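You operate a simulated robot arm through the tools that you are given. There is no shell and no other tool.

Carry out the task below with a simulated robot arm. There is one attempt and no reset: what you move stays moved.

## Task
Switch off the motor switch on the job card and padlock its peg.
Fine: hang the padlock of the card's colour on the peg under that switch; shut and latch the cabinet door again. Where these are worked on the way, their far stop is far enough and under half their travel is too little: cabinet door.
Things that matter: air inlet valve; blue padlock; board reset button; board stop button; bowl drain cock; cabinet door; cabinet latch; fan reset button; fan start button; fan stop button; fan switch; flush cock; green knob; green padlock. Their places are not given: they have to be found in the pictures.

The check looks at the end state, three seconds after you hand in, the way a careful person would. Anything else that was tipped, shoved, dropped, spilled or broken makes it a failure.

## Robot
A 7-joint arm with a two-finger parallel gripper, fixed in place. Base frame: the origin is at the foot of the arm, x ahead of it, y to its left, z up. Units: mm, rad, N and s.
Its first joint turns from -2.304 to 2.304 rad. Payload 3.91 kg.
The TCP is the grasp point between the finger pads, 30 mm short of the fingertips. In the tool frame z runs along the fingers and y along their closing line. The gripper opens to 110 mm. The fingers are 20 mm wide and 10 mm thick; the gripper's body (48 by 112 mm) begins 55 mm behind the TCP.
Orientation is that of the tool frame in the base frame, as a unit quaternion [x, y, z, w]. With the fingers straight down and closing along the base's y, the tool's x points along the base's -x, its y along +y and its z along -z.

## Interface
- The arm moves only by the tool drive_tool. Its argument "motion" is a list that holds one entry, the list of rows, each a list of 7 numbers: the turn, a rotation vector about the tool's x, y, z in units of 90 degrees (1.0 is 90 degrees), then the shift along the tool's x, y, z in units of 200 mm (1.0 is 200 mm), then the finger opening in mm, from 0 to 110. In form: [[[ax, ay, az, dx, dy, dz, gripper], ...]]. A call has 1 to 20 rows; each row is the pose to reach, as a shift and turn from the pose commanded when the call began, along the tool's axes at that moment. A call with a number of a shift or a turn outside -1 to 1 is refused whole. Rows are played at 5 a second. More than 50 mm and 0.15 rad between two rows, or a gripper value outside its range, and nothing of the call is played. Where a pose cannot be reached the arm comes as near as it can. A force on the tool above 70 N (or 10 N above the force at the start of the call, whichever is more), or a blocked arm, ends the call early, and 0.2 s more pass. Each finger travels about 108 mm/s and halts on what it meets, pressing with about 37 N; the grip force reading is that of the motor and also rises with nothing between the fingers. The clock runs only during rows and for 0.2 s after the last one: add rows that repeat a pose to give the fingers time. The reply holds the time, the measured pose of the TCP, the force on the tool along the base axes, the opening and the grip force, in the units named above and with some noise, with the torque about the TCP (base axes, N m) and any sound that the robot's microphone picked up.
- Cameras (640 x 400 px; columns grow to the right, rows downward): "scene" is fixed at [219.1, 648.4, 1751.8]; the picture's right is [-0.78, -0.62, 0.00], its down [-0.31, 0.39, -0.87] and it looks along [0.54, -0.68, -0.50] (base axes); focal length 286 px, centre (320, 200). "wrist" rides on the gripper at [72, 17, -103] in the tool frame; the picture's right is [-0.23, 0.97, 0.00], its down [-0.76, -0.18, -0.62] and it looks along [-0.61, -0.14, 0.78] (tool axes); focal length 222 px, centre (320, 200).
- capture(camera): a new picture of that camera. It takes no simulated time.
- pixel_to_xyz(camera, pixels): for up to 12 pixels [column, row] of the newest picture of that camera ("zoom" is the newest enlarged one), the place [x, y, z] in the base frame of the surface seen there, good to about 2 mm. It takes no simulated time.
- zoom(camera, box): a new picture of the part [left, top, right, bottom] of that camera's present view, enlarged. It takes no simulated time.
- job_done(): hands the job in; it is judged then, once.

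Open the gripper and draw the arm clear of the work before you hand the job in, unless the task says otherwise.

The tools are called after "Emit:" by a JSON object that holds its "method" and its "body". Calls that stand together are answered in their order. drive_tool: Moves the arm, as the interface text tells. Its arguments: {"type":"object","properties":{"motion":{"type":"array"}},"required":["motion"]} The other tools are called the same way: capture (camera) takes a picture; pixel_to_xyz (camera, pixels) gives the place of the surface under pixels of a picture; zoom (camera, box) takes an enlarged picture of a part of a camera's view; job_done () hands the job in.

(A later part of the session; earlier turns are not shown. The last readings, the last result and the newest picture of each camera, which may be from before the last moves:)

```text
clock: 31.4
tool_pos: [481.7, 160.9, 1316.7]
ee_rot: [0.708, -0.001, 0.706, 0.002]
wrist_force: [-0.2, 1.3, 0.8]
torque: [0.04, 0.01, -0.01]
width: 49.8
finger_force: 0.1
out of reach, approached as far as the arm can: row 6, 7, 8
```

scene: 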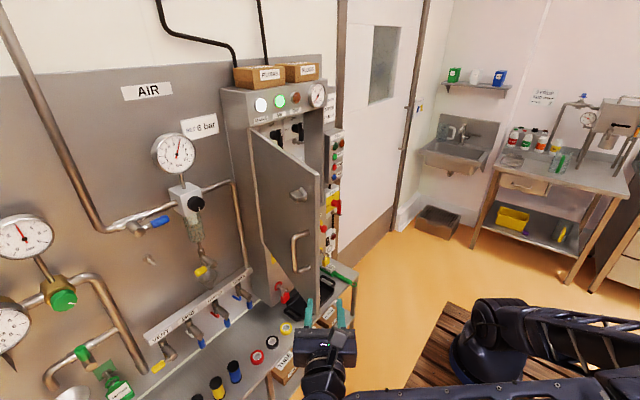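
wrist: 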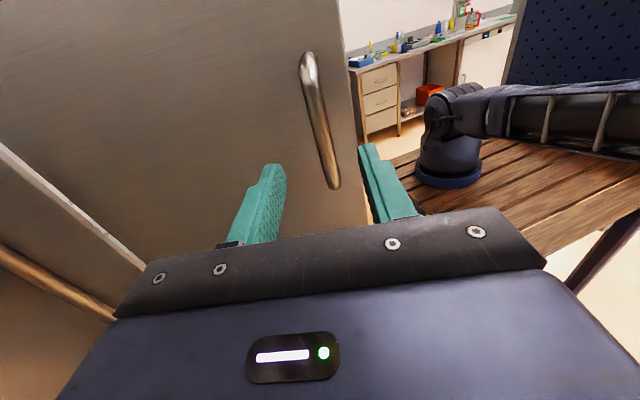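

The inner reach limit was met (tool at (482,161,1317), yaw 0). I move toward −y and slightly forward to face the open cabinet.

Emit:
{"method": "drive_tool", "body": {"motion": [[[0, 0, 0, 0.05, 0.16, 0.08, 50], [0, 0, 0, 0.1, 0.33, 0.17, 50], [0, 0, 0, 0.16, 0.49, 0.25, 50], [0, 0, 0, 0.21, 0.65, 0.33, 50], [0, 0, 0, 0.27, 0.82, 0.42, 50], [0, 0, 0, 0.33, 0.98, 0.5, 50], [0, 0, 0, 0.33, 0.98, 0.5, 50]]]}}

Emit:
{"method": "capture", "body": {"camera": "wrist"}}

Emit:
{"method": "capture", "body": {"camera": "scene"}}

```text
clock: 33.0
tool_pos: [581.4, -34.0, 1383.2]
ee_rot: [0.708, 0.0, 0.707, 0.0]
wrist_force: [0.3, 0.5, -0.6]
torque: [-0.03, 0.01, 0.02]
width: 49.8
finger_force: 0.0
out of reach, approached as far as the arm can: row 1, 2, 3
```

```text
taken
```

wrist: 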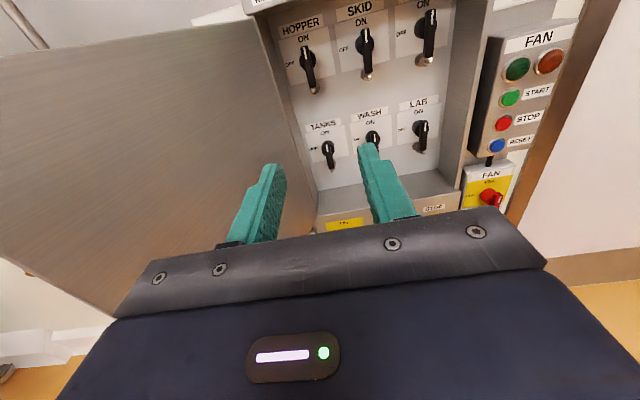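

```text
taken
```

scene: 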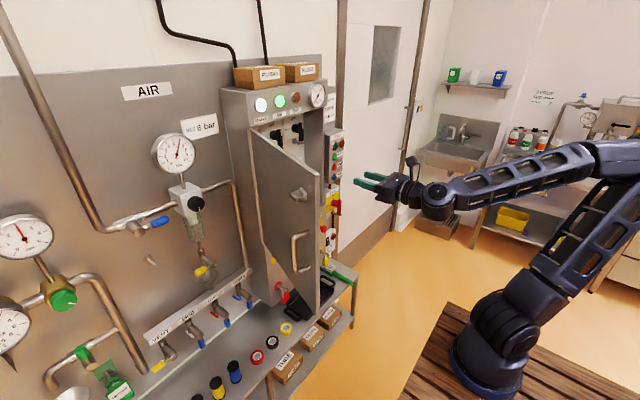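

The open cabinet shows six switches; HOPPER is top-left at (308,65). I zoom in to see the switch, its peg and the labels.

Emit:
{"method": "zoom", "body": {"camera": "wrist", "box": [260, 0, 460, 130]}}

Emit:
{"method": "zoom", "body": {"camera": "wrist", "box": [270, 10, 350, 110]}}

```text
3.08 times, centred on (360, 65) of wrist
```

zoom: 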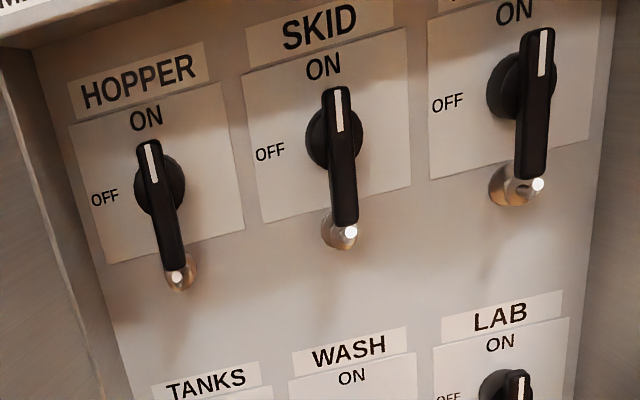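

```text
4.00 times, centred on (310, 60) of wrist
```

zoom: 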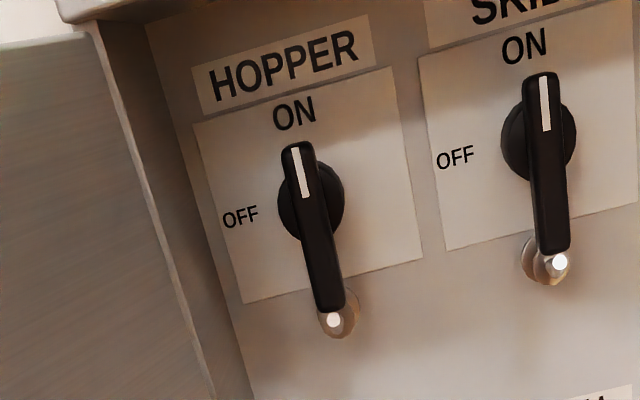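

HOPPER is ON with its bar vertical, OFF being a quarter-turn counterclockwise; the peg is just under the bar's lower end. I measure the bar, peg and surroundings.

Emit:
{"method": "pixel_to_xyz", "body": {"camera": "zoom", "pixels": [[298, 155], [308, 200], [318, 240], [330, 295], [290, 220], [342, 210], [333, 320], [350, 325], [280, 260], [385, 220], [120, 100], [240, 370]]}}

Emit:
{"method": "zoom", "body": {"camera": "scene", "box": [240, 110, 330, 170]}}

```text
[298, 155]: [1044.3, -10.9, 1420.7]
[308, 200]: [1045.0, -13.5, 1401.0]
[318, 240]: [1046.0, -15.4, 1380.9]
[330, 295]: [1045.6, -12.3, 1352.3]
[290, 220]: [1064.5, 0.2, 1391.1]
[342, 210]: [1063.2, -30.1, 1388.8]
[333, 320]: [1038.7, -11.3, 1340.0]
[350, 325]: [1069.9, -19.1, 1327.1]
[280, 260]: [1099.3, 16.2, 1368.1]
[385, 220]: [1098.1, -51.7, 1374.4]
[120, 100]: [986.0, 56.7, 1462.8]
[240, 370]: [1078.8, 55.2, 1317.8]
```

```text
6.67 times, centred on (285, 140) of scene
```

zoom: 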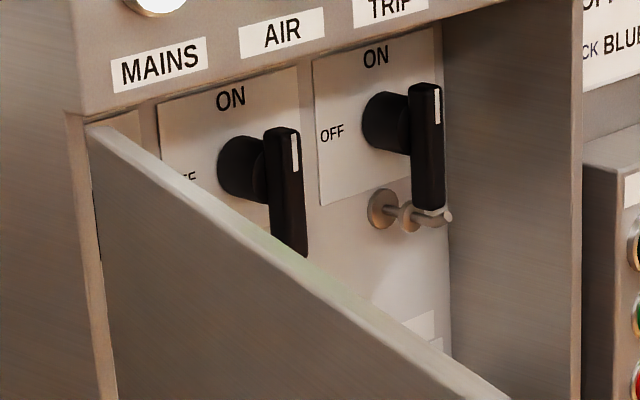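

The HOPPER bar is at y≈−13, z≈1345–1424, front x≈1045, boss centre z≈1390; OFF needs a counterclockwise turn, which with the present roll would swing the camera stalk into the open door. So I roll the wrist back 180° (first half here) while approaching.

Emit:
{"method": "drive_tool", "body": {"motion": [[[0, 0, -0.0833, 0.003, -0.009, 0.06, 50], [0, 0, -0.1667, 0.006, -0.018, 0.12, 50], [0, 0, -0.25, 0.009, -0.026, 0.18, 50], [0, 0, -0.3333, 0.012, -0.035, 0.24, 50], [0, 0, -0.4167, 0.015, -0.044, 0.3, 50], [0, 0, -0.5, 0.018, -0.053, 0.36, 50], [0, 0, -0.5833, 0.021, -0.061, 0.42, 50], [0, 0, -0.6667, 0.024, -0.07, 0.48, 50], [0, 0, -0.75, 0.027, -0.079, 0.54, 50], [0, 0, -0.8333, 0.03, -0.088, 0.6, 50], [0, 0, -0.9167, 0.033, -0.097, 0.66, 50], [0, 0, -1.0, 0.035, -0.105, 0.72, 50], [0, 0, -1.0, 0.035, -0.105, 0.72, 50]]]}}

```text
clock: 35.8
tool_pos: [726.7, -15.4, 1389.4]
ee_rot: [0.5, 0.5, 0.499, 0.501]
wrist_force: [0.6, 0.2, 0.4]
torque: [-0.05, -0.02, 0.04]
width: 50.0
finger_force: 0.1
```

The roll is at 90°. I finish the second half of the roll while moving closer to the cabinet.

Emit:
{"method": "drive_tool", "body": {"motion": [[[0, 0, -0.0833, 0.001, 0, 0.06, 46], [0, 0, -0.1667, 0.002, 0, 0.12, 46], [0, 0, -0.25, 0.003, 0, 0.18, 46], [0, 0, -0.3333, 0.004, 0, 0.24, 46], [0, 0, -0.4167, 0.005, 0, 0.3, 46], [0, 0, -0.5, 0.006, 0, 0.36, 46], [0, 0, -0.5833, 0.007, 0, 0.42, 46], [0, 0, -0.6667, 0.008, 0, 0.48, 46], [0, 0, -0.75, 0.009, 0, 0.54, 46], [0, 0, -0.8333, 0.01, 0, 0.6, 46], [0, 0, -0.9167, 0.011, 0, 0.66, 46], [0, 0, -1.0, 0.012, 0, 0.72, 46], [0, 0, -1.0, 0.012, 0, 0.72, 46]]]}}

Emit:
{"method": "capture", "body": {"camera": "wrist"}}

Emit:
{"method": "zoom", "body": {"camera": "wrist", "box": [260, 60, 400, 180]}}

Emit:
{"method": "capture", "body": {"camera": "scene"}}

```text
clock: 38.6
tool_pos: [870.0, -13.1, 1388.5]
ee_rot: [0.0, 0.707, -0.001, 0.707]
wrist_force: [-0.3, -1.2, -0.1]
torque: [0.01, -0.01, 0.0]
width: 45.9
finger_force: 0.1
```

```text
taken
```

wrist: 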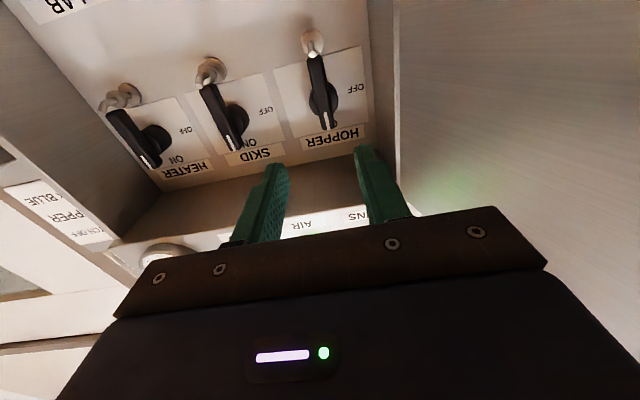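

```text
3.33 times, centred on (330, 120) of wrist
```

zoom: 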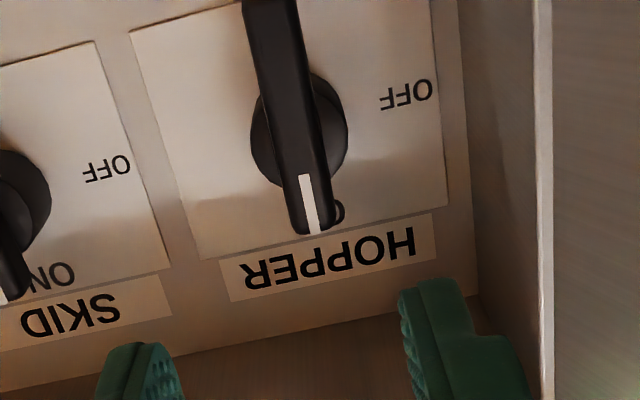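

```text
taken
```

scene: 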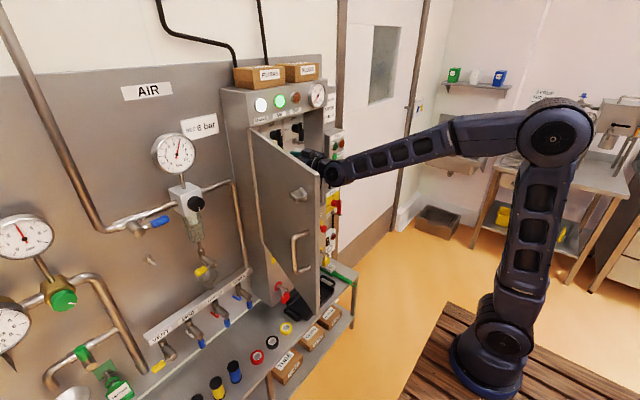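

Now roll is back to 0 and the HOPPER bar is seen at (320,90). I zoom and measure it for alignment.

Emit:
{"method": "zoom", "body": {"camera": "wrist", "box": [285, 25, 365, 140]}}

```text
3.48 times, centred on (325, 82) of wrist
```

zoom: 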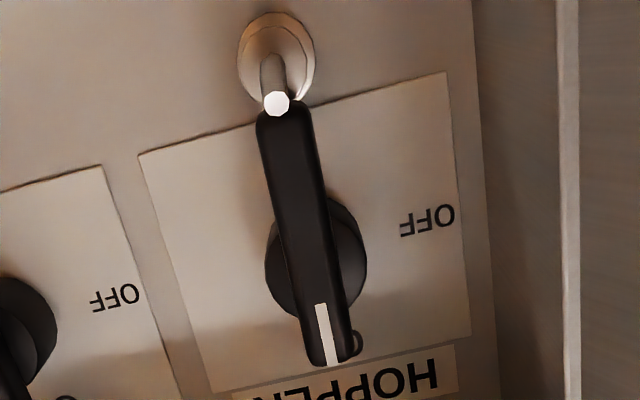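

Emit:
{"method": "pixel_to_xyz", "body": {"camera": "zoom", "pixels": [[265, 130], [305, 130], [280, 200], [318, 200], [300, 300], [340, 300], [325, 360], [275, 280], [360, 260], [277, 103], [270, 75], [240, 60]]}}

```text
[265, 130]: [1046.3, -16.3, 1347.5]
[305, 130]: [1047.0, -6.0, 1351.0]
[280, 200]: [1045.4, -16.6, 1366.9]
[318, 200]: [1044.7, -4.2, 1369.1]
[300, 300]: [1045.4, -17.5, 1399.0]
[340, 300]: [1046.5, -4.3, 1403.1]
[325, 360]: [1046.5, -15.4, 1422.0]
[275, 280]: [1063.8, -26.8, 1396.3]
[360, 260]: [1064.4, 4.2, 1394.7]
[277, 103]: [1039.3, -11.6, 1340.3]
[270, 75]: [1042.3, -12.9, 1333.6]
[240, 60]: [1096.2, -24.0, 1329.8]
```

The bar front is at x≈1045.5 with y centre ≈−11 and pivot z≈1390. I advance so the fingertips straddle it (tips at x≈1061).

Emit:
{"method": "drive_tool", "body": {"motion": [[[0, 0, 0, -0.0075, 0.0105, 0.2, 44], [0, 0, 0, -0.0075, 0.0105, 0.4, 44], [0, 0, 0, -0.0075, 0.0105, 0.6, 44], [0, 0, 0, -0.0075, 0.0105, 0.73, 44], [0, 0, 0, -0.0075, 0.0105, 0.8, 44], [0, 0, 0, -0.0075, 0.0105, 0.8, 44]]]}}

Emit:
{"method": "capture", "body": {"camera": "wrist"}}

Emit:
{"method": "zoom", "body": {"camera": "wrist", "box": [230, 80, 420, 240]}}

```text
clock: 40.0
tool_pos: [1030.6, -11.4, 1389.4]
ee_rot: [0.001, 0.707, -0.001, 0.707]
wrist_force: [-0.4, -0.1, -0.2]
torque: [0.03, 0.01, -0.01]
width: 44.1
finger_force: 0.1
```

```text
taken
```

wrist: 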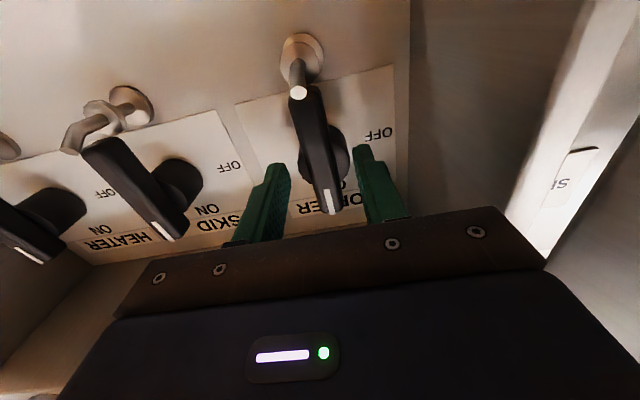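

```text
2.50 times, centred on (325, 160) of wrist
```

zoom: 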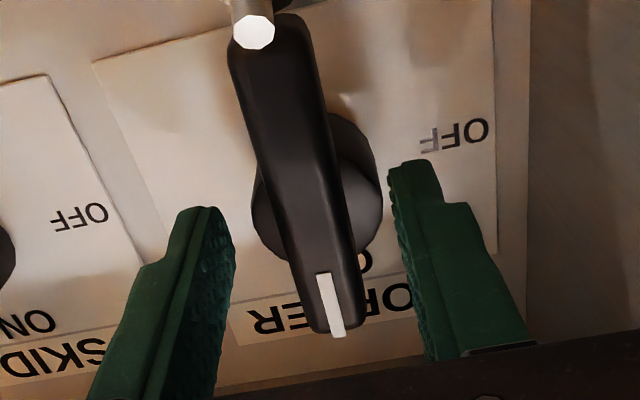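

The bar is centred between the fingers. I close on it.

Emit:
{"method": "drive_tool", "body": {"motion": [[[0, 0, 0, 0, 0, 0, 8], [0, 0, 0, 0, 0, 0, 8], [0, 0, 0, 0, 0, 0, 8]]]}}

Emit:
{"method": "zoom", "body": {"camera": "wrist", "box": [230, 80, 420, 240]}}

```text
clock: 40.8
tool_pos: [1030.3, -10.9, 1390.0]
ee_rot: [0.0, 0.707, 0.0, 0.707]
wrist_force: [6.0, 12.5, 2.4]
torque: [-0.06, -0.07, 0.55]
width: 18.0
finger_force: 44.8
```

```text
2.50 times, centred on (325, 160) of wrist
```

zoom: 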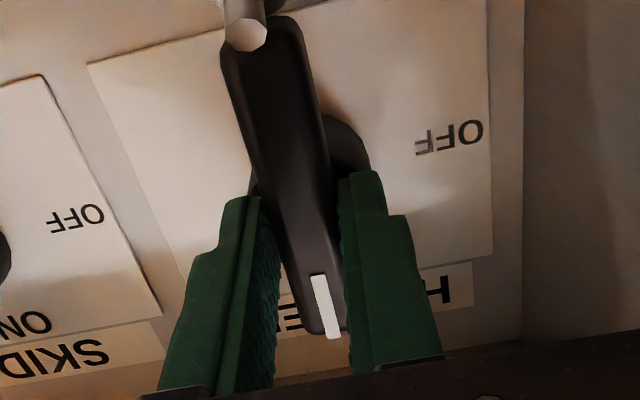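

Gripped (width 18). I turn counterclockwise toward OFF in steps, relieving 1 mm in y.

Emit:
{"method": "drive_tool", "body": {"motion": [[[0, 0, -0.08, 0, 0.004, 0, 8], [0, 0, -0.16, 0, 0.004, 0, 8], [0, 0, -0.24, 0, 0.004, 0, 8], [0, 0, -0.32, 0, 0.004, 0, 8], [0, 0, -0.32, 0, 0.004, 0, 8]]]}}

Emit:
{"method": "zoom", "body": {"camera": "wrist", "box": [230, 80, 420, 240]}}

```text
clock: 42.0
tool_pos: [1030.1, -12.7, 1391.2]
ee_rot: [-0.175, 0.685, -0.178, 0.684]
wrist_force: [-6.0, -8.5, -2.1]
torque: [0.07, 0.56, -0.34]
width: 18.1
finger_force: 45.2
```

```text
2.50 times, centred on (325, 160) of wrist
```

zoom: 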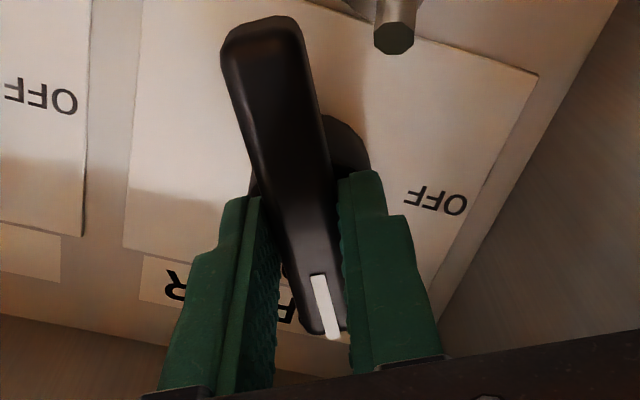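

The switch bar follows the turn (about 29°), torque low. I continue to the OFF position.

Emit:
{"method": "drive_tool", "body": {"motion": [[[0, 0, -0.08, 0, 0, 0, 8], [0, 0, -0.16, 0, 0, 0, 8], [0, 0, -0.24, 0, 0, 0, 8], [0, 0, -0.32, 0, 0, 0, 8], [0, 0, -0.4, 0, 0, 0, 8], [0, 0, -0.48, 0, 0, 0, 8], [0, 0, -0.48, 0, 0, 0, 8]]]}}

Emit:
{"method": "capture", "body": {"camera": "wrist"}}

```text
clock: 43.6
tool_pos: [1029.5, -8.7, 1393.7]
ee_rot: [-0.416, 0.571, -0.416, 0.573]
wrist_force: [0.3, -7.3, 27.1]
torque: [-0.05, -0.63, 0.26]
width: 22.1
finger_force: 14.1
```

```text
taken
```

wrist: 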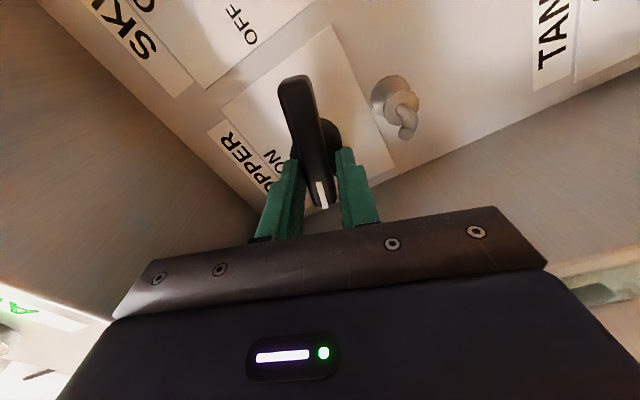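

The width jumped to 22 and the grip force fell, possibly a snap of the switch. I look closely.

Emit:
{"method": "zoom", "body": {"camera": "wrist", "box": [230, 60, 420, 240]}}

Emit:
{"method": "zoom", "body": {"camera": "scene", "box": [240, 70, 350, 170]}}

```text
2.22 times, centred on (325, 150) of wrist
```

zoom: 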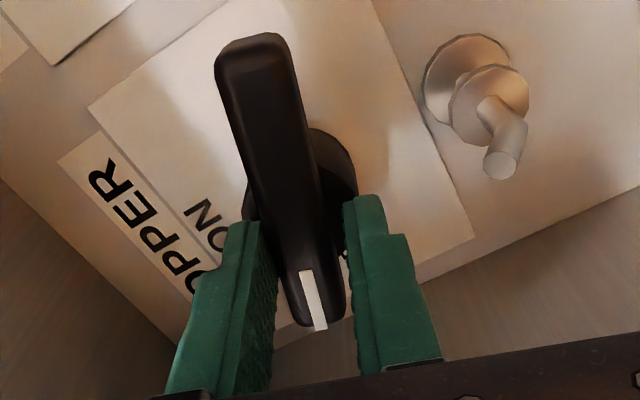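

```text
4.00 times, centred on (295, 120) of scene
```

zoom: 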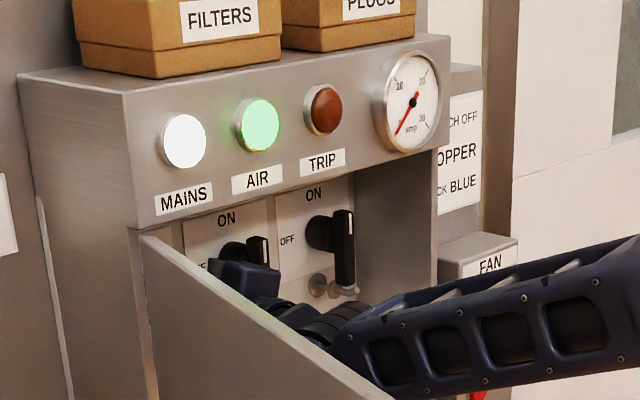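

The bar is still between the fingers. I hold a moment to re-establish the grip, then continue the turn.

Emit:
{"method": "drive_tool", "body": {"motion": [[[0, 0, 0, 0, 0, 0, 8], [0, 0, 0, 0, 0, 0, 8]]]}}

Emit:
{"method": "zoom", "body": {"camera": "wrist", "box": [230, 60, 420, 240]}}

```text
clock: 44.2
tool_pos: [1030.1, -10.0, 1391.9]
ee_rot: [-0.415, 0.571, -0.416, 0.573]
wrist_force: [0.7, 2.8, 32.5]
torque: [0.05, -0.59, -0.14]
width: 22.9
finger_force: 14.8
```

```text
2.22 times, centred on (325, 150) of wrist
```

zoom: 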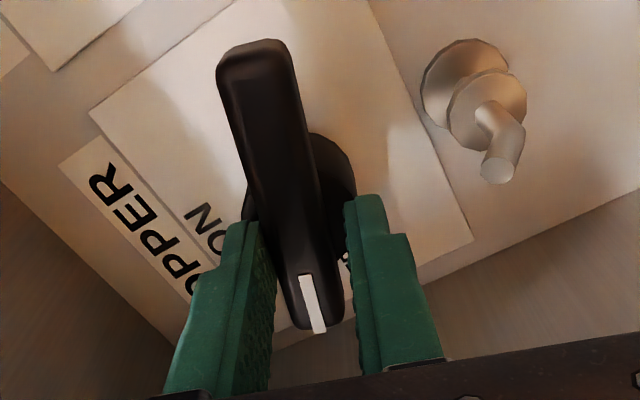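

This looks like the switch snapping ahead to OFF (bar wedged ~18° relative to the fingers). I turn the tool the remaining 18° to align.

Emit:
{"method": "drive_tool", "body": {"motion": [[[0, 0, -0.07, 0, 0, 0, 8], [0, 0, -0.14, 0, 0, 0, 8], [0, 0, -0.2, 0, 0, 0, 8], [0, 0, -0.2, 0, 0, 0, 8]]]}}

Emit:
{"method": "zoom", "body": {"camera": "wrist", "box": [230, 60, 420, 240]}}

```text
clock: 45.2
tool_pos: [1026.9, -10.7, 1392.1]
ee_rot: [0.499, -0.499, 0.501, -0.5]
wrist_force: [-0.9, -0.3, 30.6]
torque: [0.03, -0.68, -0.13]
width: 23.3
finger_force: 15.9
```

```text
2.22 times, centred on (325, 150) of wrist
```

zoom: 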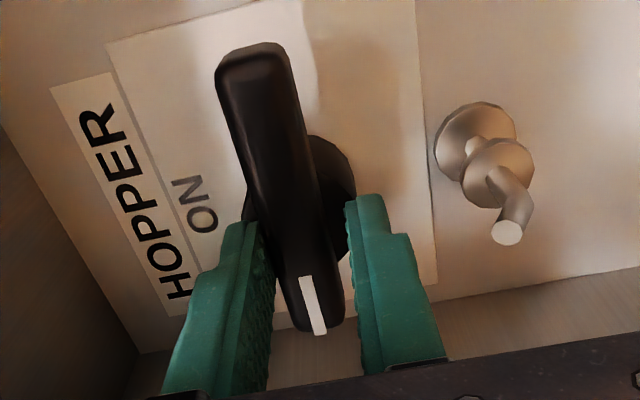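

At −90° roll the bar is horizontal, but it sits ~2.5 mm above the tool centre, pressing only the upper finger. I shift up 2.5 mm to centre it.

Emit:
{"method": "drive_tool", "body": {"motion": [[[0, 0, 0, 0, -0.0125, 0, 8], [0, 0, 0, 0, -0.0125, 0, 8], [0, 0, 0, 0, -0.0125, 0, 8]]]}}

Emit:
{"method": "zoom", "body": {"camera": "wrist", "box": [230, 60, 420, 240]}}

```text
clock: 46.0
tool_pos: [1028.0, -10.9, 1395.4]
ee_rot: [0.499, -0.5, 0.501, -0.499]
wrist_force: [-5.9, -3.0, 22.8]
torque: [0.01, -0.58, -0.36]
width: 19.3
finger_force: 11.3
```

```text
2.22 times, centred on (325, 150) of wrist
```

zoom: 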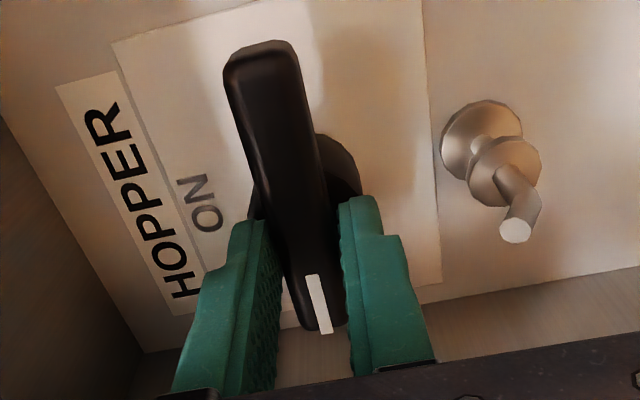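

Now nearly centred (width 19.3). I probe a little further for the OFF stop.

Emit:
{"method": "drive_tool", "body": {"motion": [[[0, 0, -0.05, 0, -0.005, 0, 8], [0, 0, -0.08, 0, -0.005, 0, 8], [0, 0, -0.08, 0, -0.005, 0, 8]]]}}

Emit:
{"method": "zoom", "body": {"camera": "wrist", "box": [230, 60, 420, 240]}}

```text
clock: 46.8
tool_pos: [1029.9, -11.8, 1394.5]
ee_rot: [0.53, -0.467, 0.532, -0.467]
wrist_force: [-11.5, -8.7, 17.6]
torque: [1.37, -0.37, -0.7]
width: 19.9
finger_force: 45.7
```

```text
2.22 times, centred on (325, 150) of wrist
```

zoom: 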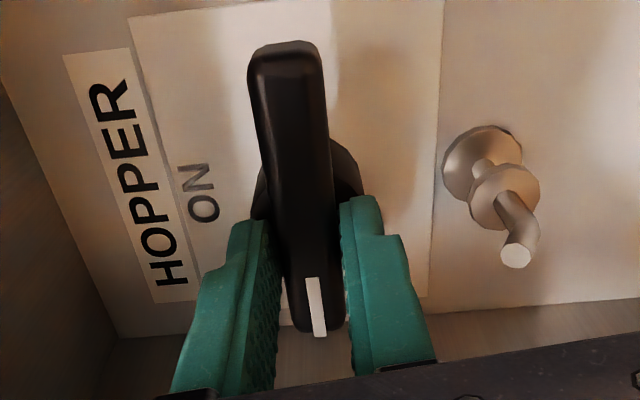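

The torque of +1.4 N·m confirms the OFF stop. I turn back 7°, open the fingers and retreat straight out of the cabinet.

Emit:
{"method": "drive_tool", "body": {"motion": [[[0, 0, 0.07, 0, 0, 0, 19], [0, 0, 0.07, 0, 0, 0, 40], [0, 0, 0.07, 0, 0, 0, 40], [0, 0, 0.07, 0, 0, -0.15, 40], [0, 0, 0.07, 0, 0, -0.35, 40], [0, 0, 0.07, 0, 0, -0.58, 40], [0, 0, 0.07, 0, 0, -0.8, 40], [0, 0, 0.07, 0, 0, -1.0, 40]]]}}

Emit:
{"method": "capture", "body": {"camera": "wrist"}}

Emit:
{"method": "zoom", "body": {"camera": "wrist", "box": [250, 50, 450, 190]}}

```text
clock: 48.6
tool_pos: [831.1, -9.9, 1392.7]
ee_rot: [0.504, -0.497, 0.504, -0.495]
wrist_force: [0.4, 0.5, -1.3]
torque: [0.01, -0.09, -0.03]
width: 40.1
finger_force: 0.0
```

```text
taken
```

wrist: 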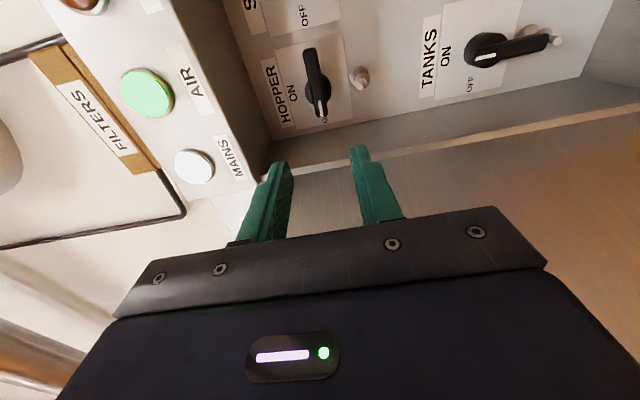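

```text
2.86 times, centred on (350, 120) of wrist
```

zoom: 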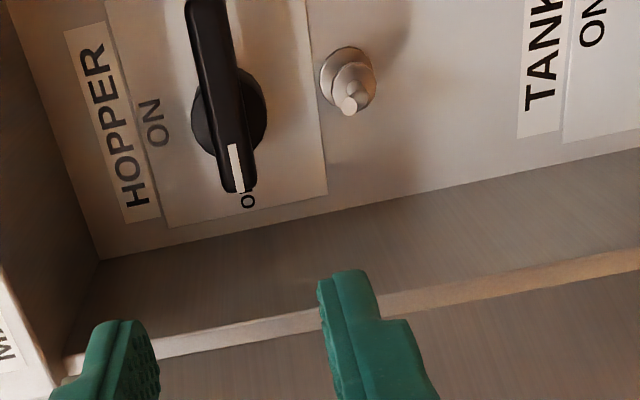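

HOPPER now points to OFF. I zoom onto the peg and measure its base and tip.

Emit:
{"method": "zoom", "body": {"camera": "wrist", "box": [335, 50, 395, 110]}}

```text
6.67 times, centred on (365, 80) of wrist
```

zoom: 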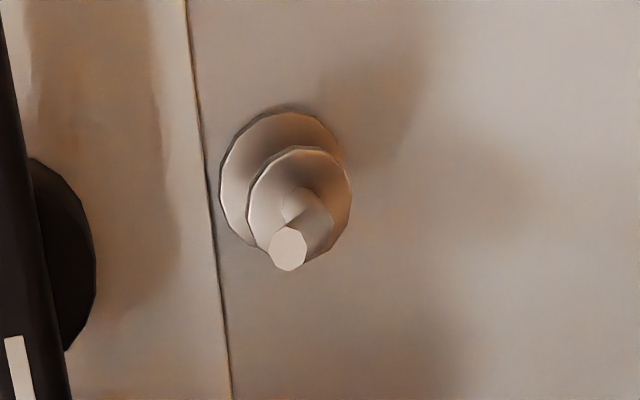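

Emit:
{"method": "pixel_to_xyz", "body": {"camera": "zoom", "pixels": [[288, 248], [310, 200], [320, 225], [262, 190], [340, 190], [300, 160], [235, 180], [270, 125], [330, 130], [300, 205]]}}

```text
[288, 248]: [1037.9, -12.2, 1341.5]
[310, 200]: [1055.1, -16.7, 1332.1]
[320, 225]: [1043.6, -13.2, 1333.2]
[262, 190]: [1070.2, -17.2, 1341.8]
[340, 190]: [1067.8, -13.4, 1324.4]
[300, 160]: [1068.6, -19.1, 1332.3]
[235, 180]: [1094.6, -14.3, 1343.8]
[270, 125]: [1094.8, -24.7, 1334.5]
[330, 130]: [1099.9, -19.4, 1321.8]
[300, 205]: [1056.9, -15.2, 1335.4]
```

The peg's shaft is at y≈−13, z≈1332 between the collar (x≈1069) and an upturned tip (x≈1038, z≈1342). Now I look for the blue padlock in the scene.

Emit:
{"method": "capture", "body": {"camera": "scene"}}

Emit:
{"method": "zoom", "body": {"camera": "scene", "box": [250, 240, 370, 320]}}

```text
taken
```

scene: 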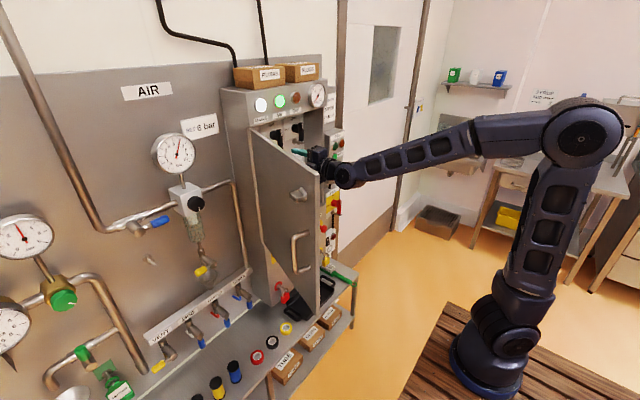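

```text
5.00 times, centred on (310, 280) of scene
```

zoom: 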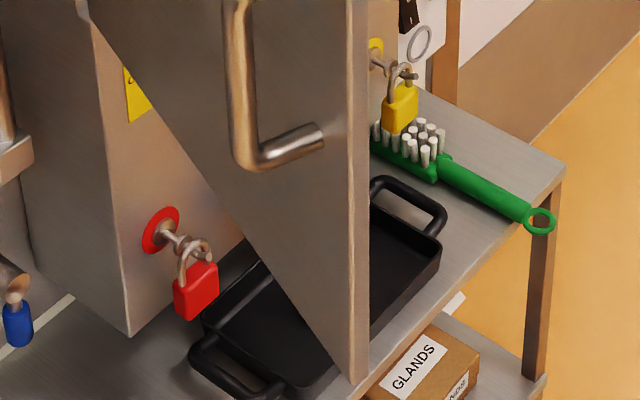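

The open door hides the blue padlock from this camera, so I back out, roll the wrist back towards camera-above, and move down to look with the wrist camera.

Emit:
{"method": "drive_tool", "body": {"motion": [[[0, 0, 0.0833, 0.033, 0.0, -0.1, 40], [0, 0, 0.1667, 0.067, 0.05, -0.2, 40], [0, 0, 0.25, 0.1, 0.1, -0.3, 40], [0, 0, 0.3333, 0.133, 0.18, -0.4, 40], [0, 0, 0.4167, 0.167, 0.26, -0.5, 40], [0, 0, 0.5, 0.2, 0.34, -0.55, 40], [0, 0, 0.5833, 0.233, 0.42, -0.6, 40], [0, 0, 0.6667, 0.267, 0.5, -0.65, 40], [0, 0, 0.75, 0.3, 0.6, -0.65, 40], [0, 0, 0.8333, 0.333, 0.7, -0.65, 40], [0, 0, 0.9167, 0.367, 0.8, -0.65, 40], [0, 0, 1.0, 0.4, 0.9, -0.65, 40], [0, 0, 1.0, 0.4, 0.9, -0.65, 40]]]}}

```text
clock: 51.4
tool_pos: [700.5, -92.3, 1215.6]
ee_rot: [-0.004, 0.707, -0.005, 0.707]
wrist_force: [-0.9, 0.3, 0.0]
torque: [-0.02, 0.06, 0.02]
width: 39.9
finger_force: 0.0
```

Roll is 0 at (700,−92,1216). I continue rolling while descending in front of the lower panel.

Emit:
{"method": "drive_tool", "body": {"motion": [[[0, 0, 0.0833, 0.08, 0, -0.02, 40], [0, 0, 0.1667, 0.16, 0, -0.04, 40], [0, 0, 0.25, 0.24, 0, -0.06, 40], [0, 0, 0.3333, 0.32, 0, -0.08, 40], [0, 0, 0.4167, 0.4, 0, -0.1, 40], [0, 0, 0.5, 0.48, 0, -0.12, 40], [0, 0, 0.5833, 0.56, 0, -0.14, 40], [0, 0, 0.6667, 0.64, 0, -0.16, 40], [0, 0, 0.75, 0.72, 0, -0.18, 40], [0, 0, 0.8333, 0.8, 0, -0.2, 40], [0, 0, 0.9167, 0.88, 0, -0.2, 40], [0, 0, 1.0, 0.96, 0, -0.2, 40], [0, 0, 1.0, 0.96, 0, -0.2, 40]]]}}

Emit:
{"method": "capture", "body": {"camera": "scene"}}

```text
clock: 54.2
tool_pos: [729.6, -98.1, 1017.0]
ee_rot: [0.497, 0.503, 0.496, 0.504]
wrist_force: [0.0, 0.2, 0.6]
torque: [0.03, -0.02, 0.01]
width: 40.2
finger_force: 0.1
out of reach, approached as far as the arm can: row 1, 2, 3, 4, 5, 6, 7, 8, 9, 10, 11, 12, 13
```

```text
taken
```

scene: 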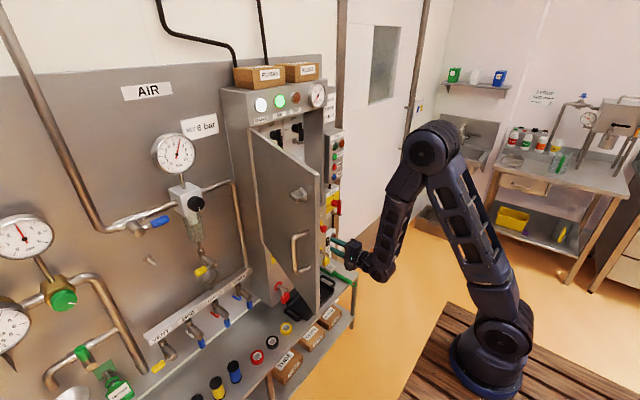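

The inner reach limit here is around x≈730, which is fine. I complete the roll to 180° (camera on top), moving to about (790,−60,880).

Emit:
{"method": "drive_tool", "body": {"motion": [[[0, 0, 0.0833, 0.015, -0.055, 0.08, 40], [0, 0, 0.1667, 0.03, -0.11, 0.16, 40], [0, 0, 0.25, 0.045, -0.165, 0.24, 40], [0, 0, 0.3333, 0.06, -0.22, 0.3, 40], [0, 0, 0.4167, 0.075, -0.275, 0.3, 40], [0, 0, 0.5, 0.09, -0.33, 0.3, 40], [0, 0, 0.5833, 0.105, -0.385, 0.3, 40], [0, 0, 0.6667, 0.12, -0.44, 0.3, 40], [0, 0, 0.75, 0.135, -0.495, 0.3, 40], [0, 0, 0.8333, 0.15, -0.55, 0.3, 40], [0, 0, 0.9167, 0.17, -0.61, 0.3, 40], [0, 0, 1.0, 0.19, -0.68, 0.3, 40], [0, 0, 1.0, 0.19, -0.68, 0.3, 40]]]}}

Emit:
{"method": "capture", "body": {"camera": "wrist"}}

Emit:
{"method": "capture", "body": {"camera": "scene"}}

```text
clock: 57.0
tool_pos: [788.4, -62.9, 881.5]
ee_rot: [0.707, 0.004, 0.707, 0.006]
wrist_force: [-0.5, 0.6, -0.4]
torque: [0.0, -0.01, -0.01]
width: 39.9
finger_force: 0.1
```

```text
taken
```

wrist: 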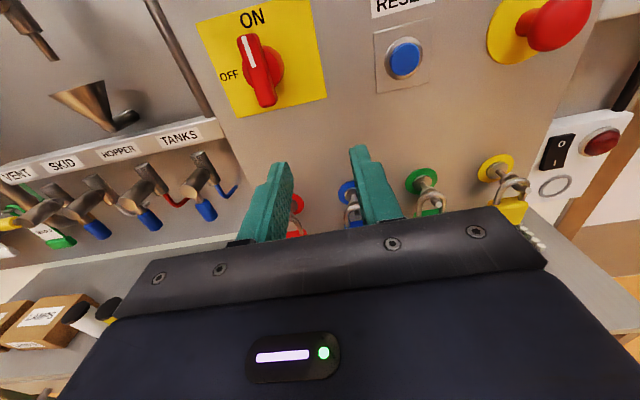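

```text
taken
```

scene: 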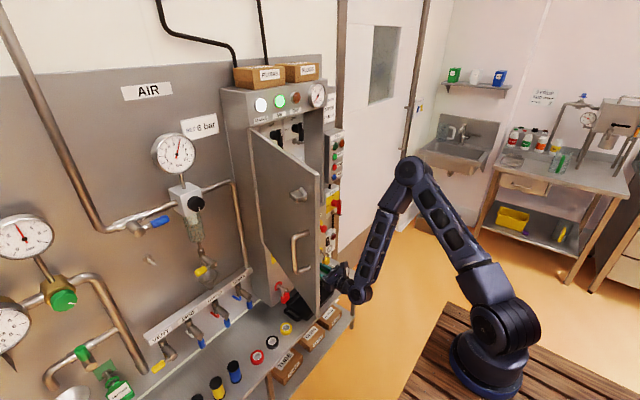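

The four pegs with padlocks appear at (295,210), (350,195), (425,185), (500,170). I zoom in and measure the blue one.

Emit:
{"method": "zoom", "body": {"camera": "wrist", "box": [270, 150, 450, 240]}}

Emit:
{"method": "pixel_to_xyz", "body": {"camera": "wrist", "pixels": [[298, 203], [347, 188], [424, 180], [493, 165], [350, 205], [353, 222], [430, 205], [508, 190], [513, 208], [265, 70], [404, 58]]}}

```text
3.56 times, centred on (360, 195) of wrist
```

zoom: 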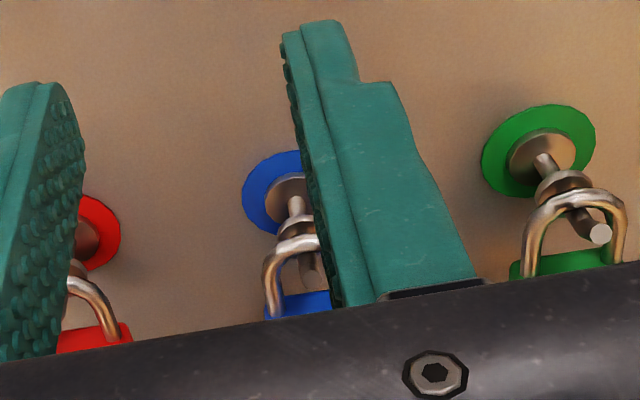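

```text
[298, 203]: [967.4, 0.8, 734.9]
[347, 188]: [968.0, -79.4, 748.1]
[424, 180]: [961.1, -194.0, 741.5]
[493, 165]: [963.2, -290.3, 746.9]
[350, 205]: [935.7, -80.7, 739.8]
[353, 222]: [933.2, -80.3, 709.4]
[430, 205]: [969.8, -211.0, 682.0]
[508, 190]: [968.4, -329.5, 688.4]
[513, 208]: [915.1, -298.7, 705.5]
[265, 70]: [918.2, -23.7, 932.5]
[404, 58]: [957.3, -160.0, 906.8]
```

Blue hangs around y≈−82 with peg z≈741. I lower to z≈770, align in y and open the fingers for a clear view.

Emit:
{"method": "drive_tool", "body": {"motion": [[[0, 0, 0, -0.15, 0.03, 0, 60], [0, 0, 0, -0.3, 0.06, 0, 80], [0, 0, 0, -0.45, 0.09, 0, 100], [0, 0, 0, -0.56, 0.1, 0, 100], [0, 0, 0, -0.56, 0.1, 0, 100]]]}}

Emit:
{"method": "capture", "body": {"camera": "wrist"}}

Emit:
{"method": "zoom", "body": {"camera": "wrist", "box": [250, 80, 390, 220]}}

```text
clock: 58.2
tool_pos: [789.3, -83.6, 769.2]
ee_rot: [0.707, 0.004, 0.707, 0.006]
wrist_force: [0.2, -0.7, -0.3]
torque: [0.03, 0.02, -0.01]
width: 100.0
finger_force: 0.1
```

```text
taken
```

wrist: 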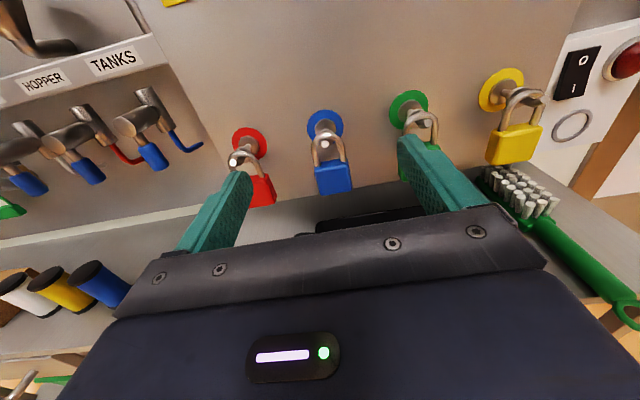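

```text
2.86 times, centred on (320, 150) of wrist
```

zoom: 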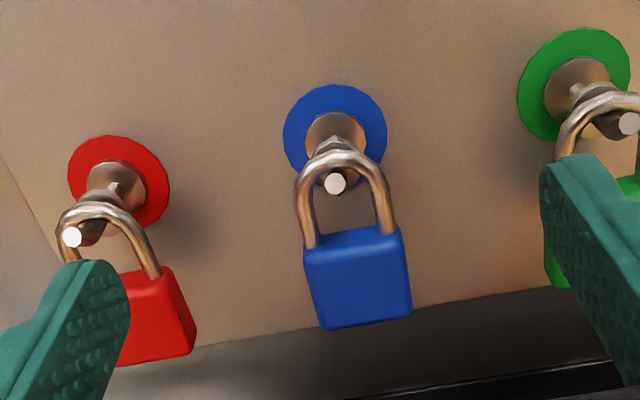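

The blue padlock is clearly visible at (333,178) in the wrist view. I measure its body, shackle and peg from a tight zoom.

Emit:
{"method": "zoom", "body": {"camera": "wrist", "box": [300, 100, 370, 200]}}

```text
4.00 times, centred on (335, 150) of wrist
```

zoom: 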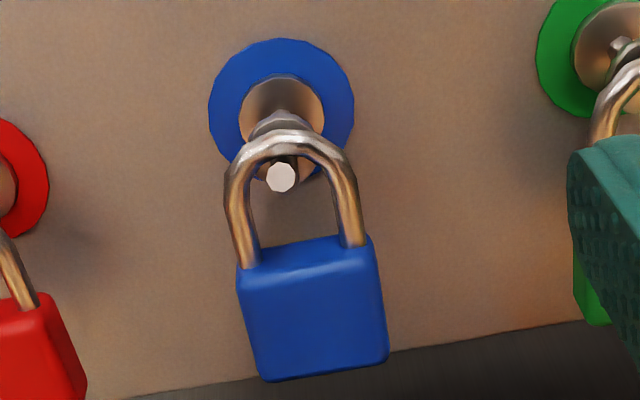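

Emit:
{"method": "pixel_to_xyz", "body": {"camera": "zoom", "pixels": [[280, 176], [290, 140], [245, 180], [345, 190], [247, 255], [352, 235], [250, 300], [380, 300], [310, 320], [265, 370], [380, 355], [310, 255]]}}

Emit:
{"method": "pixel_to_xyz", "body": {"camera": "zoom", "pixels": [[310, 285], [300, 275], [310, 375], [285, 70], [225, 100], [345, 90], [280, 45], [295, 165], [262, 170], [285, 120], [300, 360]]}}

```text
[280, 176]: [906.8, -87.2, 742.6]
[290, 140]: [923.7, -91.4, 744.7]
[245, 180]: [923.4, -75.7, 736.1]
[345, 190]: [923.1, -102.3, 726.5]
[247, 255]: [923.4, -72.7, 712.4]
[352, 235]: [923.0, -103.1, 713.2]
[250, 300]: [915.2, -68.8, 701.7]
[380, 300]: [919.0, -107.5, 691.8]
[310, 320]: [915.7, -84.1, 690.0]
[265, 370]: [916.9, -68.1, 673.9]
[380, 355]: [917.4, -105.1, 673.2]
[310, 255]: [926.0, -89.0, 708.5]
```

```text
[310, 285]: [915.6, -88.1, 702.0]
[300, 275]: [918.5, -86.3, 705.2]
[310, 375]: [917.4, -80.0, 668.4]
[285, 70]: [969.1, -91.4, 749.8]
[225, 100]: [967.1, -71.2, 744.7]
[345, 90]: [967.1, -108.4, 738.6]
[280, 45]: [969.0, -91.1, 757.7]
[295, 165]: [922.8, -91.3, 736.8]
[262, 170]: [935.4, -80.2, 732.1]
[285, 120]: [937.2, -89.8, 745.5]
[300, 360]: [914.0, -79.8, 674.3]
```

The blue body spans y −68…−107, z 668…706, front x≈915, shackle plane x≈926; its peg tip (907,−87,743) matches the HOPPER peg geometry. I check tray and bench heights for clearance before approaching.

Emit:
{"method": "zoom", "body": {"camera": "scene", "box": [280, 260, 360, 320]}}

Emit:
{"method": "pixel_to_xyz", "body": {"camera": "wrist", "pixels": [[310, 222], [380, 215], [405, 220], [250, 215], [450, 180], [520, 205], [480, 190], [130, 240], [60, 300], [560, 215]]}}

Emit:
{"method": "pixel_to_xyz", "body": {"camera": "scene", "pixels": [[328, 275], [320, 283], [285, 308], [300, 318], [330, 285], [338, 275], [265, 330]]}}

```text
6.67 times, centred on (320, 290) of scene
```

zoom: 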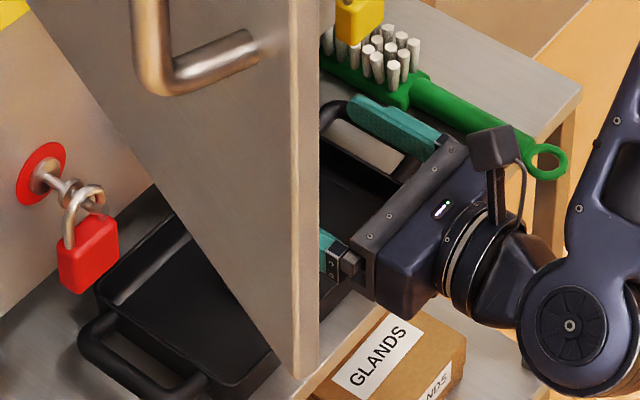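

```text
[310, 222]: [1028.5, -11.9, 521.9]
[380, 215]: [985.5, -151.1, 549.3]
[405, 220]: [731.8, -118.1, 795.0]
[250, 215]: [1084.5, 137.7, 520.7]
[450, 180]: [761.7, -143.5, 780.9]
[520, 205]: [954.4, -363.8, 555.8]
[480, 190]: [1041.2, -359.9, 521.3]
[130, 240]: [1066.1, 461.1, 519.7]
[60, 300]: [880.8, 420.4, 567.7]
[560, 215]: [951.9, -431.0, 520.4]
```

```text
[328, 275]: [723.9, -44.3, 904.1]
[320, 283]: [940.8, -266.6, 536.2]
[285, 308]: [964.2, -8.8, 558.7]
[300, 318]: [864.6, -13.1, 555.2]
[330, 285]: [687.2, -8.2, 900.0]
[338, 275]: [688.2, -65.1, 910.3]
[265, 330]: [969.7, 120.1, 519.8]
```

The bench is at z≈520 and the tray rim at ≈559, so there is ample clearance. I lower to the padlock's body height and advance partway.

Emit:
{"method": "drive_tool", "body": {"motion": [[[0, 0, 0.009, -0.2, 0.01, 0, 70], [0, 0, 0.009, -0.4, 0.0195, 0, 70], [0, 0, 0.009, -0.416, 0.0195, 0.15, 70], [0, 0, 0.009, -0.416, 0.0195, 0.3, 70], [0, 0, 0.009, -0.416, 0.0195, 0.4, 70], [0, 0, 0.009, -0.416, 0.0195, 0.4, 70]]]}}

Emit:
{"method": "capture", "body": {"camera": "wrist"}}

Emit:
{"method": "zoom", "body": {"camera": "wrist", "box": [240, 60, 400, 220]}}

```text
clock: 59.6
tool_pos: [870.1, -89.6, 684.7]
ee_rot: [0.707, 0.0, 0.707, 0.001]
wrist_force: [0.0, 0.7, 0.8]
torque: [0.01, 0.04, 0.0]
width: 70.0
finger_force: 0.0
```

```text
taken
```

wrist: 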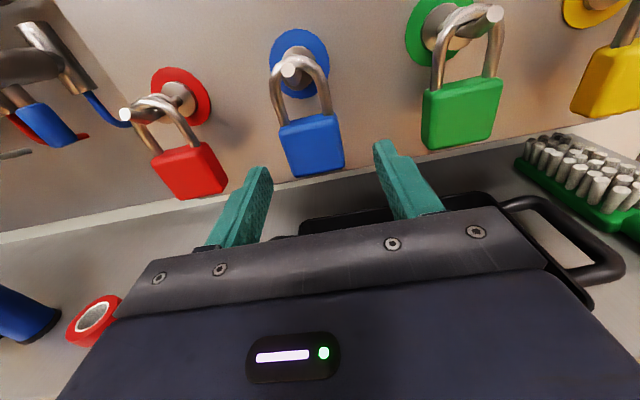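

```text
2.50 times, centred on (320, 140) of wrist
```

zoom: 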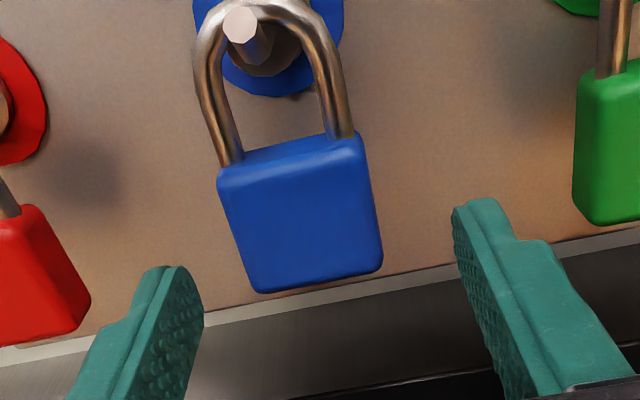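

I re-measure the blue body and peg tip from this closer view.

Emit:
{"method": "pixel_to_xyz", "body": {"camera": "zoom", "pixels": [[240, 25], [232, 220], [375, 220], [300, 220], [255, 285], [375, 265], [310, 278], [222, 185], [362, 150], [290, 155], [205, 90], [335, 80]]}}

```text
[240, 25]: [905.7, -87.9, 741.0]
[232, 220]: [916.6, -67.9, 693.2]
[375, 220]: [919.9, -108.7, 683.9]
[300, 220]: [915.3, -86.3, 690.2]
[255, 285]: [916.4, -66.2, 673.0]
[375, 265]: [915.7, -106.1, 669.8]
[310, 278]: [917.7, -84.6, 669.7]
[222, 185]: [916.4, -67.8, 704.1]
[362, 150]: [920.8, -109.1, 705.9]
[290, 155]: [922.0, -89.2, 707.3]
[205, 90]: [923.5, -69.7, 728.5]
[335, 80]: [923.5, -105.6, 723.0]
```

Body centre is y≈−87.5, z≈688. I advance to x≈916 with a 2 mm y correction, then close.

Emit:
{"method": "drive_tool", "body": {"motion": [[[0, 0, 0, 0.0065, -0.0105, 0.1, 70], [0, 0, 0, 0.0065, -0.0105, 0.2, 70], [0, 0, 0, 0.0065, -0.0105, 0.23, 70], [0, 0, 0, 0.0065, -0.0105, 0.23, 70]]]}}

Emit:
{"method": "zoom", "body": {"camera": "wrist", "box": [220, 40, 420, 220]}}

```text
clock: 60.6
tool_pos: [915.7, -88.1, 686.8]
ee_rot: [0.707, 0.0, 0.707, 0.0]
wrist_force: [-0.1, -0.7, -0.5]
torque: [-0.01, -0.01, -0.01]
width: 69.9
finger_force: 0.1
```

```text
2.22 times, centred on (320, 130) of wrist
```

zoom: 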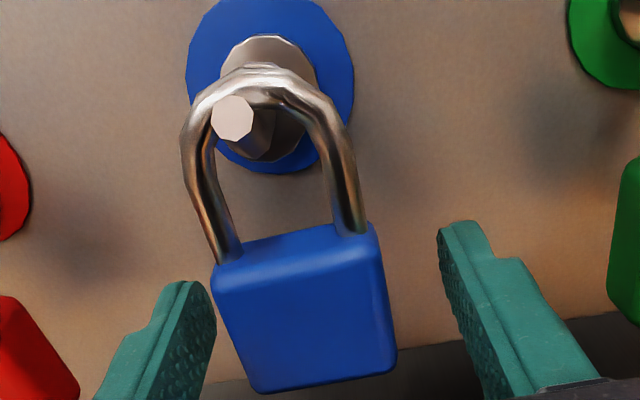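

The padlock is between the fingers. I close on its body.

Emit:
{"method": "drive_tool", "body": {"motion": [[[0, 0, 0, 0, 0, 0, 30], [0, 0, 0, 0, 0, 0, 30], [0, 0, 0, 0, 0, 0, 30]]]}}

Emit:
{"method": "zoom", "body": {"camera": "wrist", "box": [220, 40, 420, 220]}}

```text
clock: 61.4
tool_pos: [915.3, -86.8, 688.3]
ee_rot: [0.707, -0.001, 0.707, 0.003]
wrist_force: [-0.1, -0.2, 0.7]
torque: [-0.02, 0.03, -0.01]
width: 43.6
finger_force: 37.0
```

```text
2.22 times, centred on (320, 130) of wrist
```

zoom: 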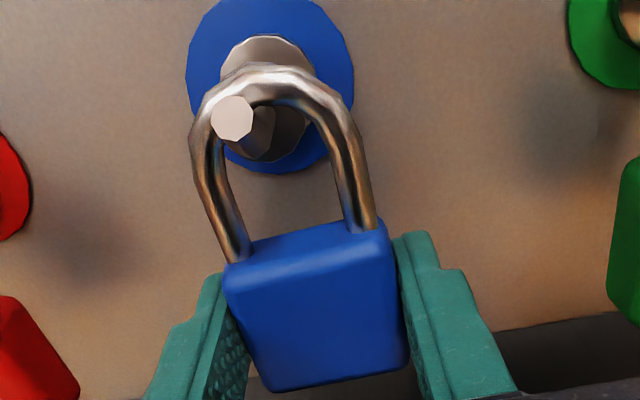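

Gripped at 43.6 mm. I check the padlock's pose in the grip.

Emit:
{"method": "pixel_to_xyz", "body": {"camera": "zoom", "pixels": [[233, 118], [240, 300], [390, 300], [310, 300], [265, 380], [400, 355], [232, 270], [385, 230], [205, 170], [345, 150], [270, 75], [230, 230]]}}

Emit:
{"method": "zoom", "body": {"camera": "wrist", "box": [270, 40, 370, 220]}}

```text
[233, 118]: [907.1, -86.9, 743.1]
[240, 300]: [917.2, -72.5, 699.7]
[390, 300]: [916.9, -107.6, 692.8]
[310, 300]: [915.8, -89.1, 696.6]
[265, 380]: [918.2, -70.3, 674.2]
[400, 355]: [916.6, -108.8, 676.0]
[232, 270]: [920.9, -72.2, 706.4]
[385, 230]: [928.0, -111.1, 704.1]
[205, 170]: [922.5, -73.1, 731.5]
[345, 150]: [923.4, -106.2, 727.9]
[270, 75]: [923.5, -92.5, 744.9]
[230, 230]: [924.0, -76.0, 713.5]
```

```text
2.22 times, centred on (320, 130) of wrist
```

zoom: 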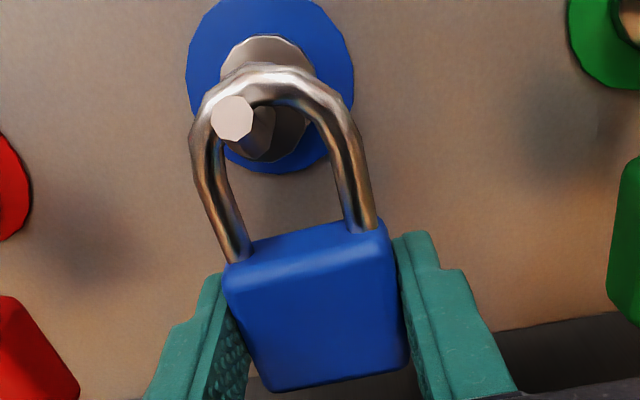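

The padlock is held upright. I lift it 15 mm so the shackle clears the upturned tip, then draw it out slowly.

Emit:
{"method": "drive_tool", "body": {"motion": [[[0, 0, 0, 0.04, 0, 0, 30], [0, 0, 0, 0.075, 0, 0, 30], [0, 0, 0, 0.075, 0, 0, 30]]]}}

Emit:
{"method": "zoom", "body": {"camera": "wrist", "box": [220, 40, 420, 220]}}

```text
clock: 62.2
tool_pos: [915.9, -89.1, 702.5]
ee_rot: [0.707, 0.0, 0.707, 0.001]
wrist_force: [0.2, -0.7, -1.2]
torque: [0.0, 0.04, -0.01]
width: 43.4
finger_force: 37.3
```

```text
2.22 times, centred on (320, 130) of wrist
```

zoom: 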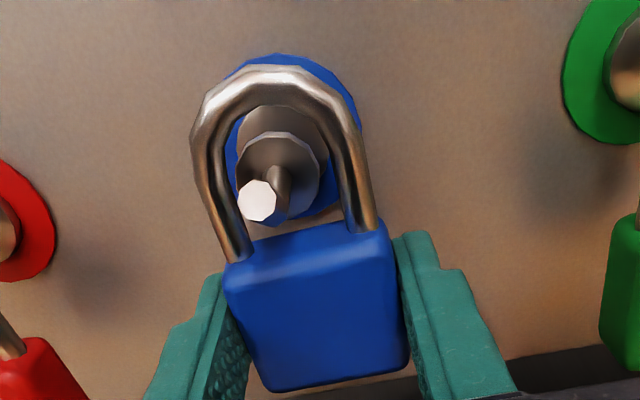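

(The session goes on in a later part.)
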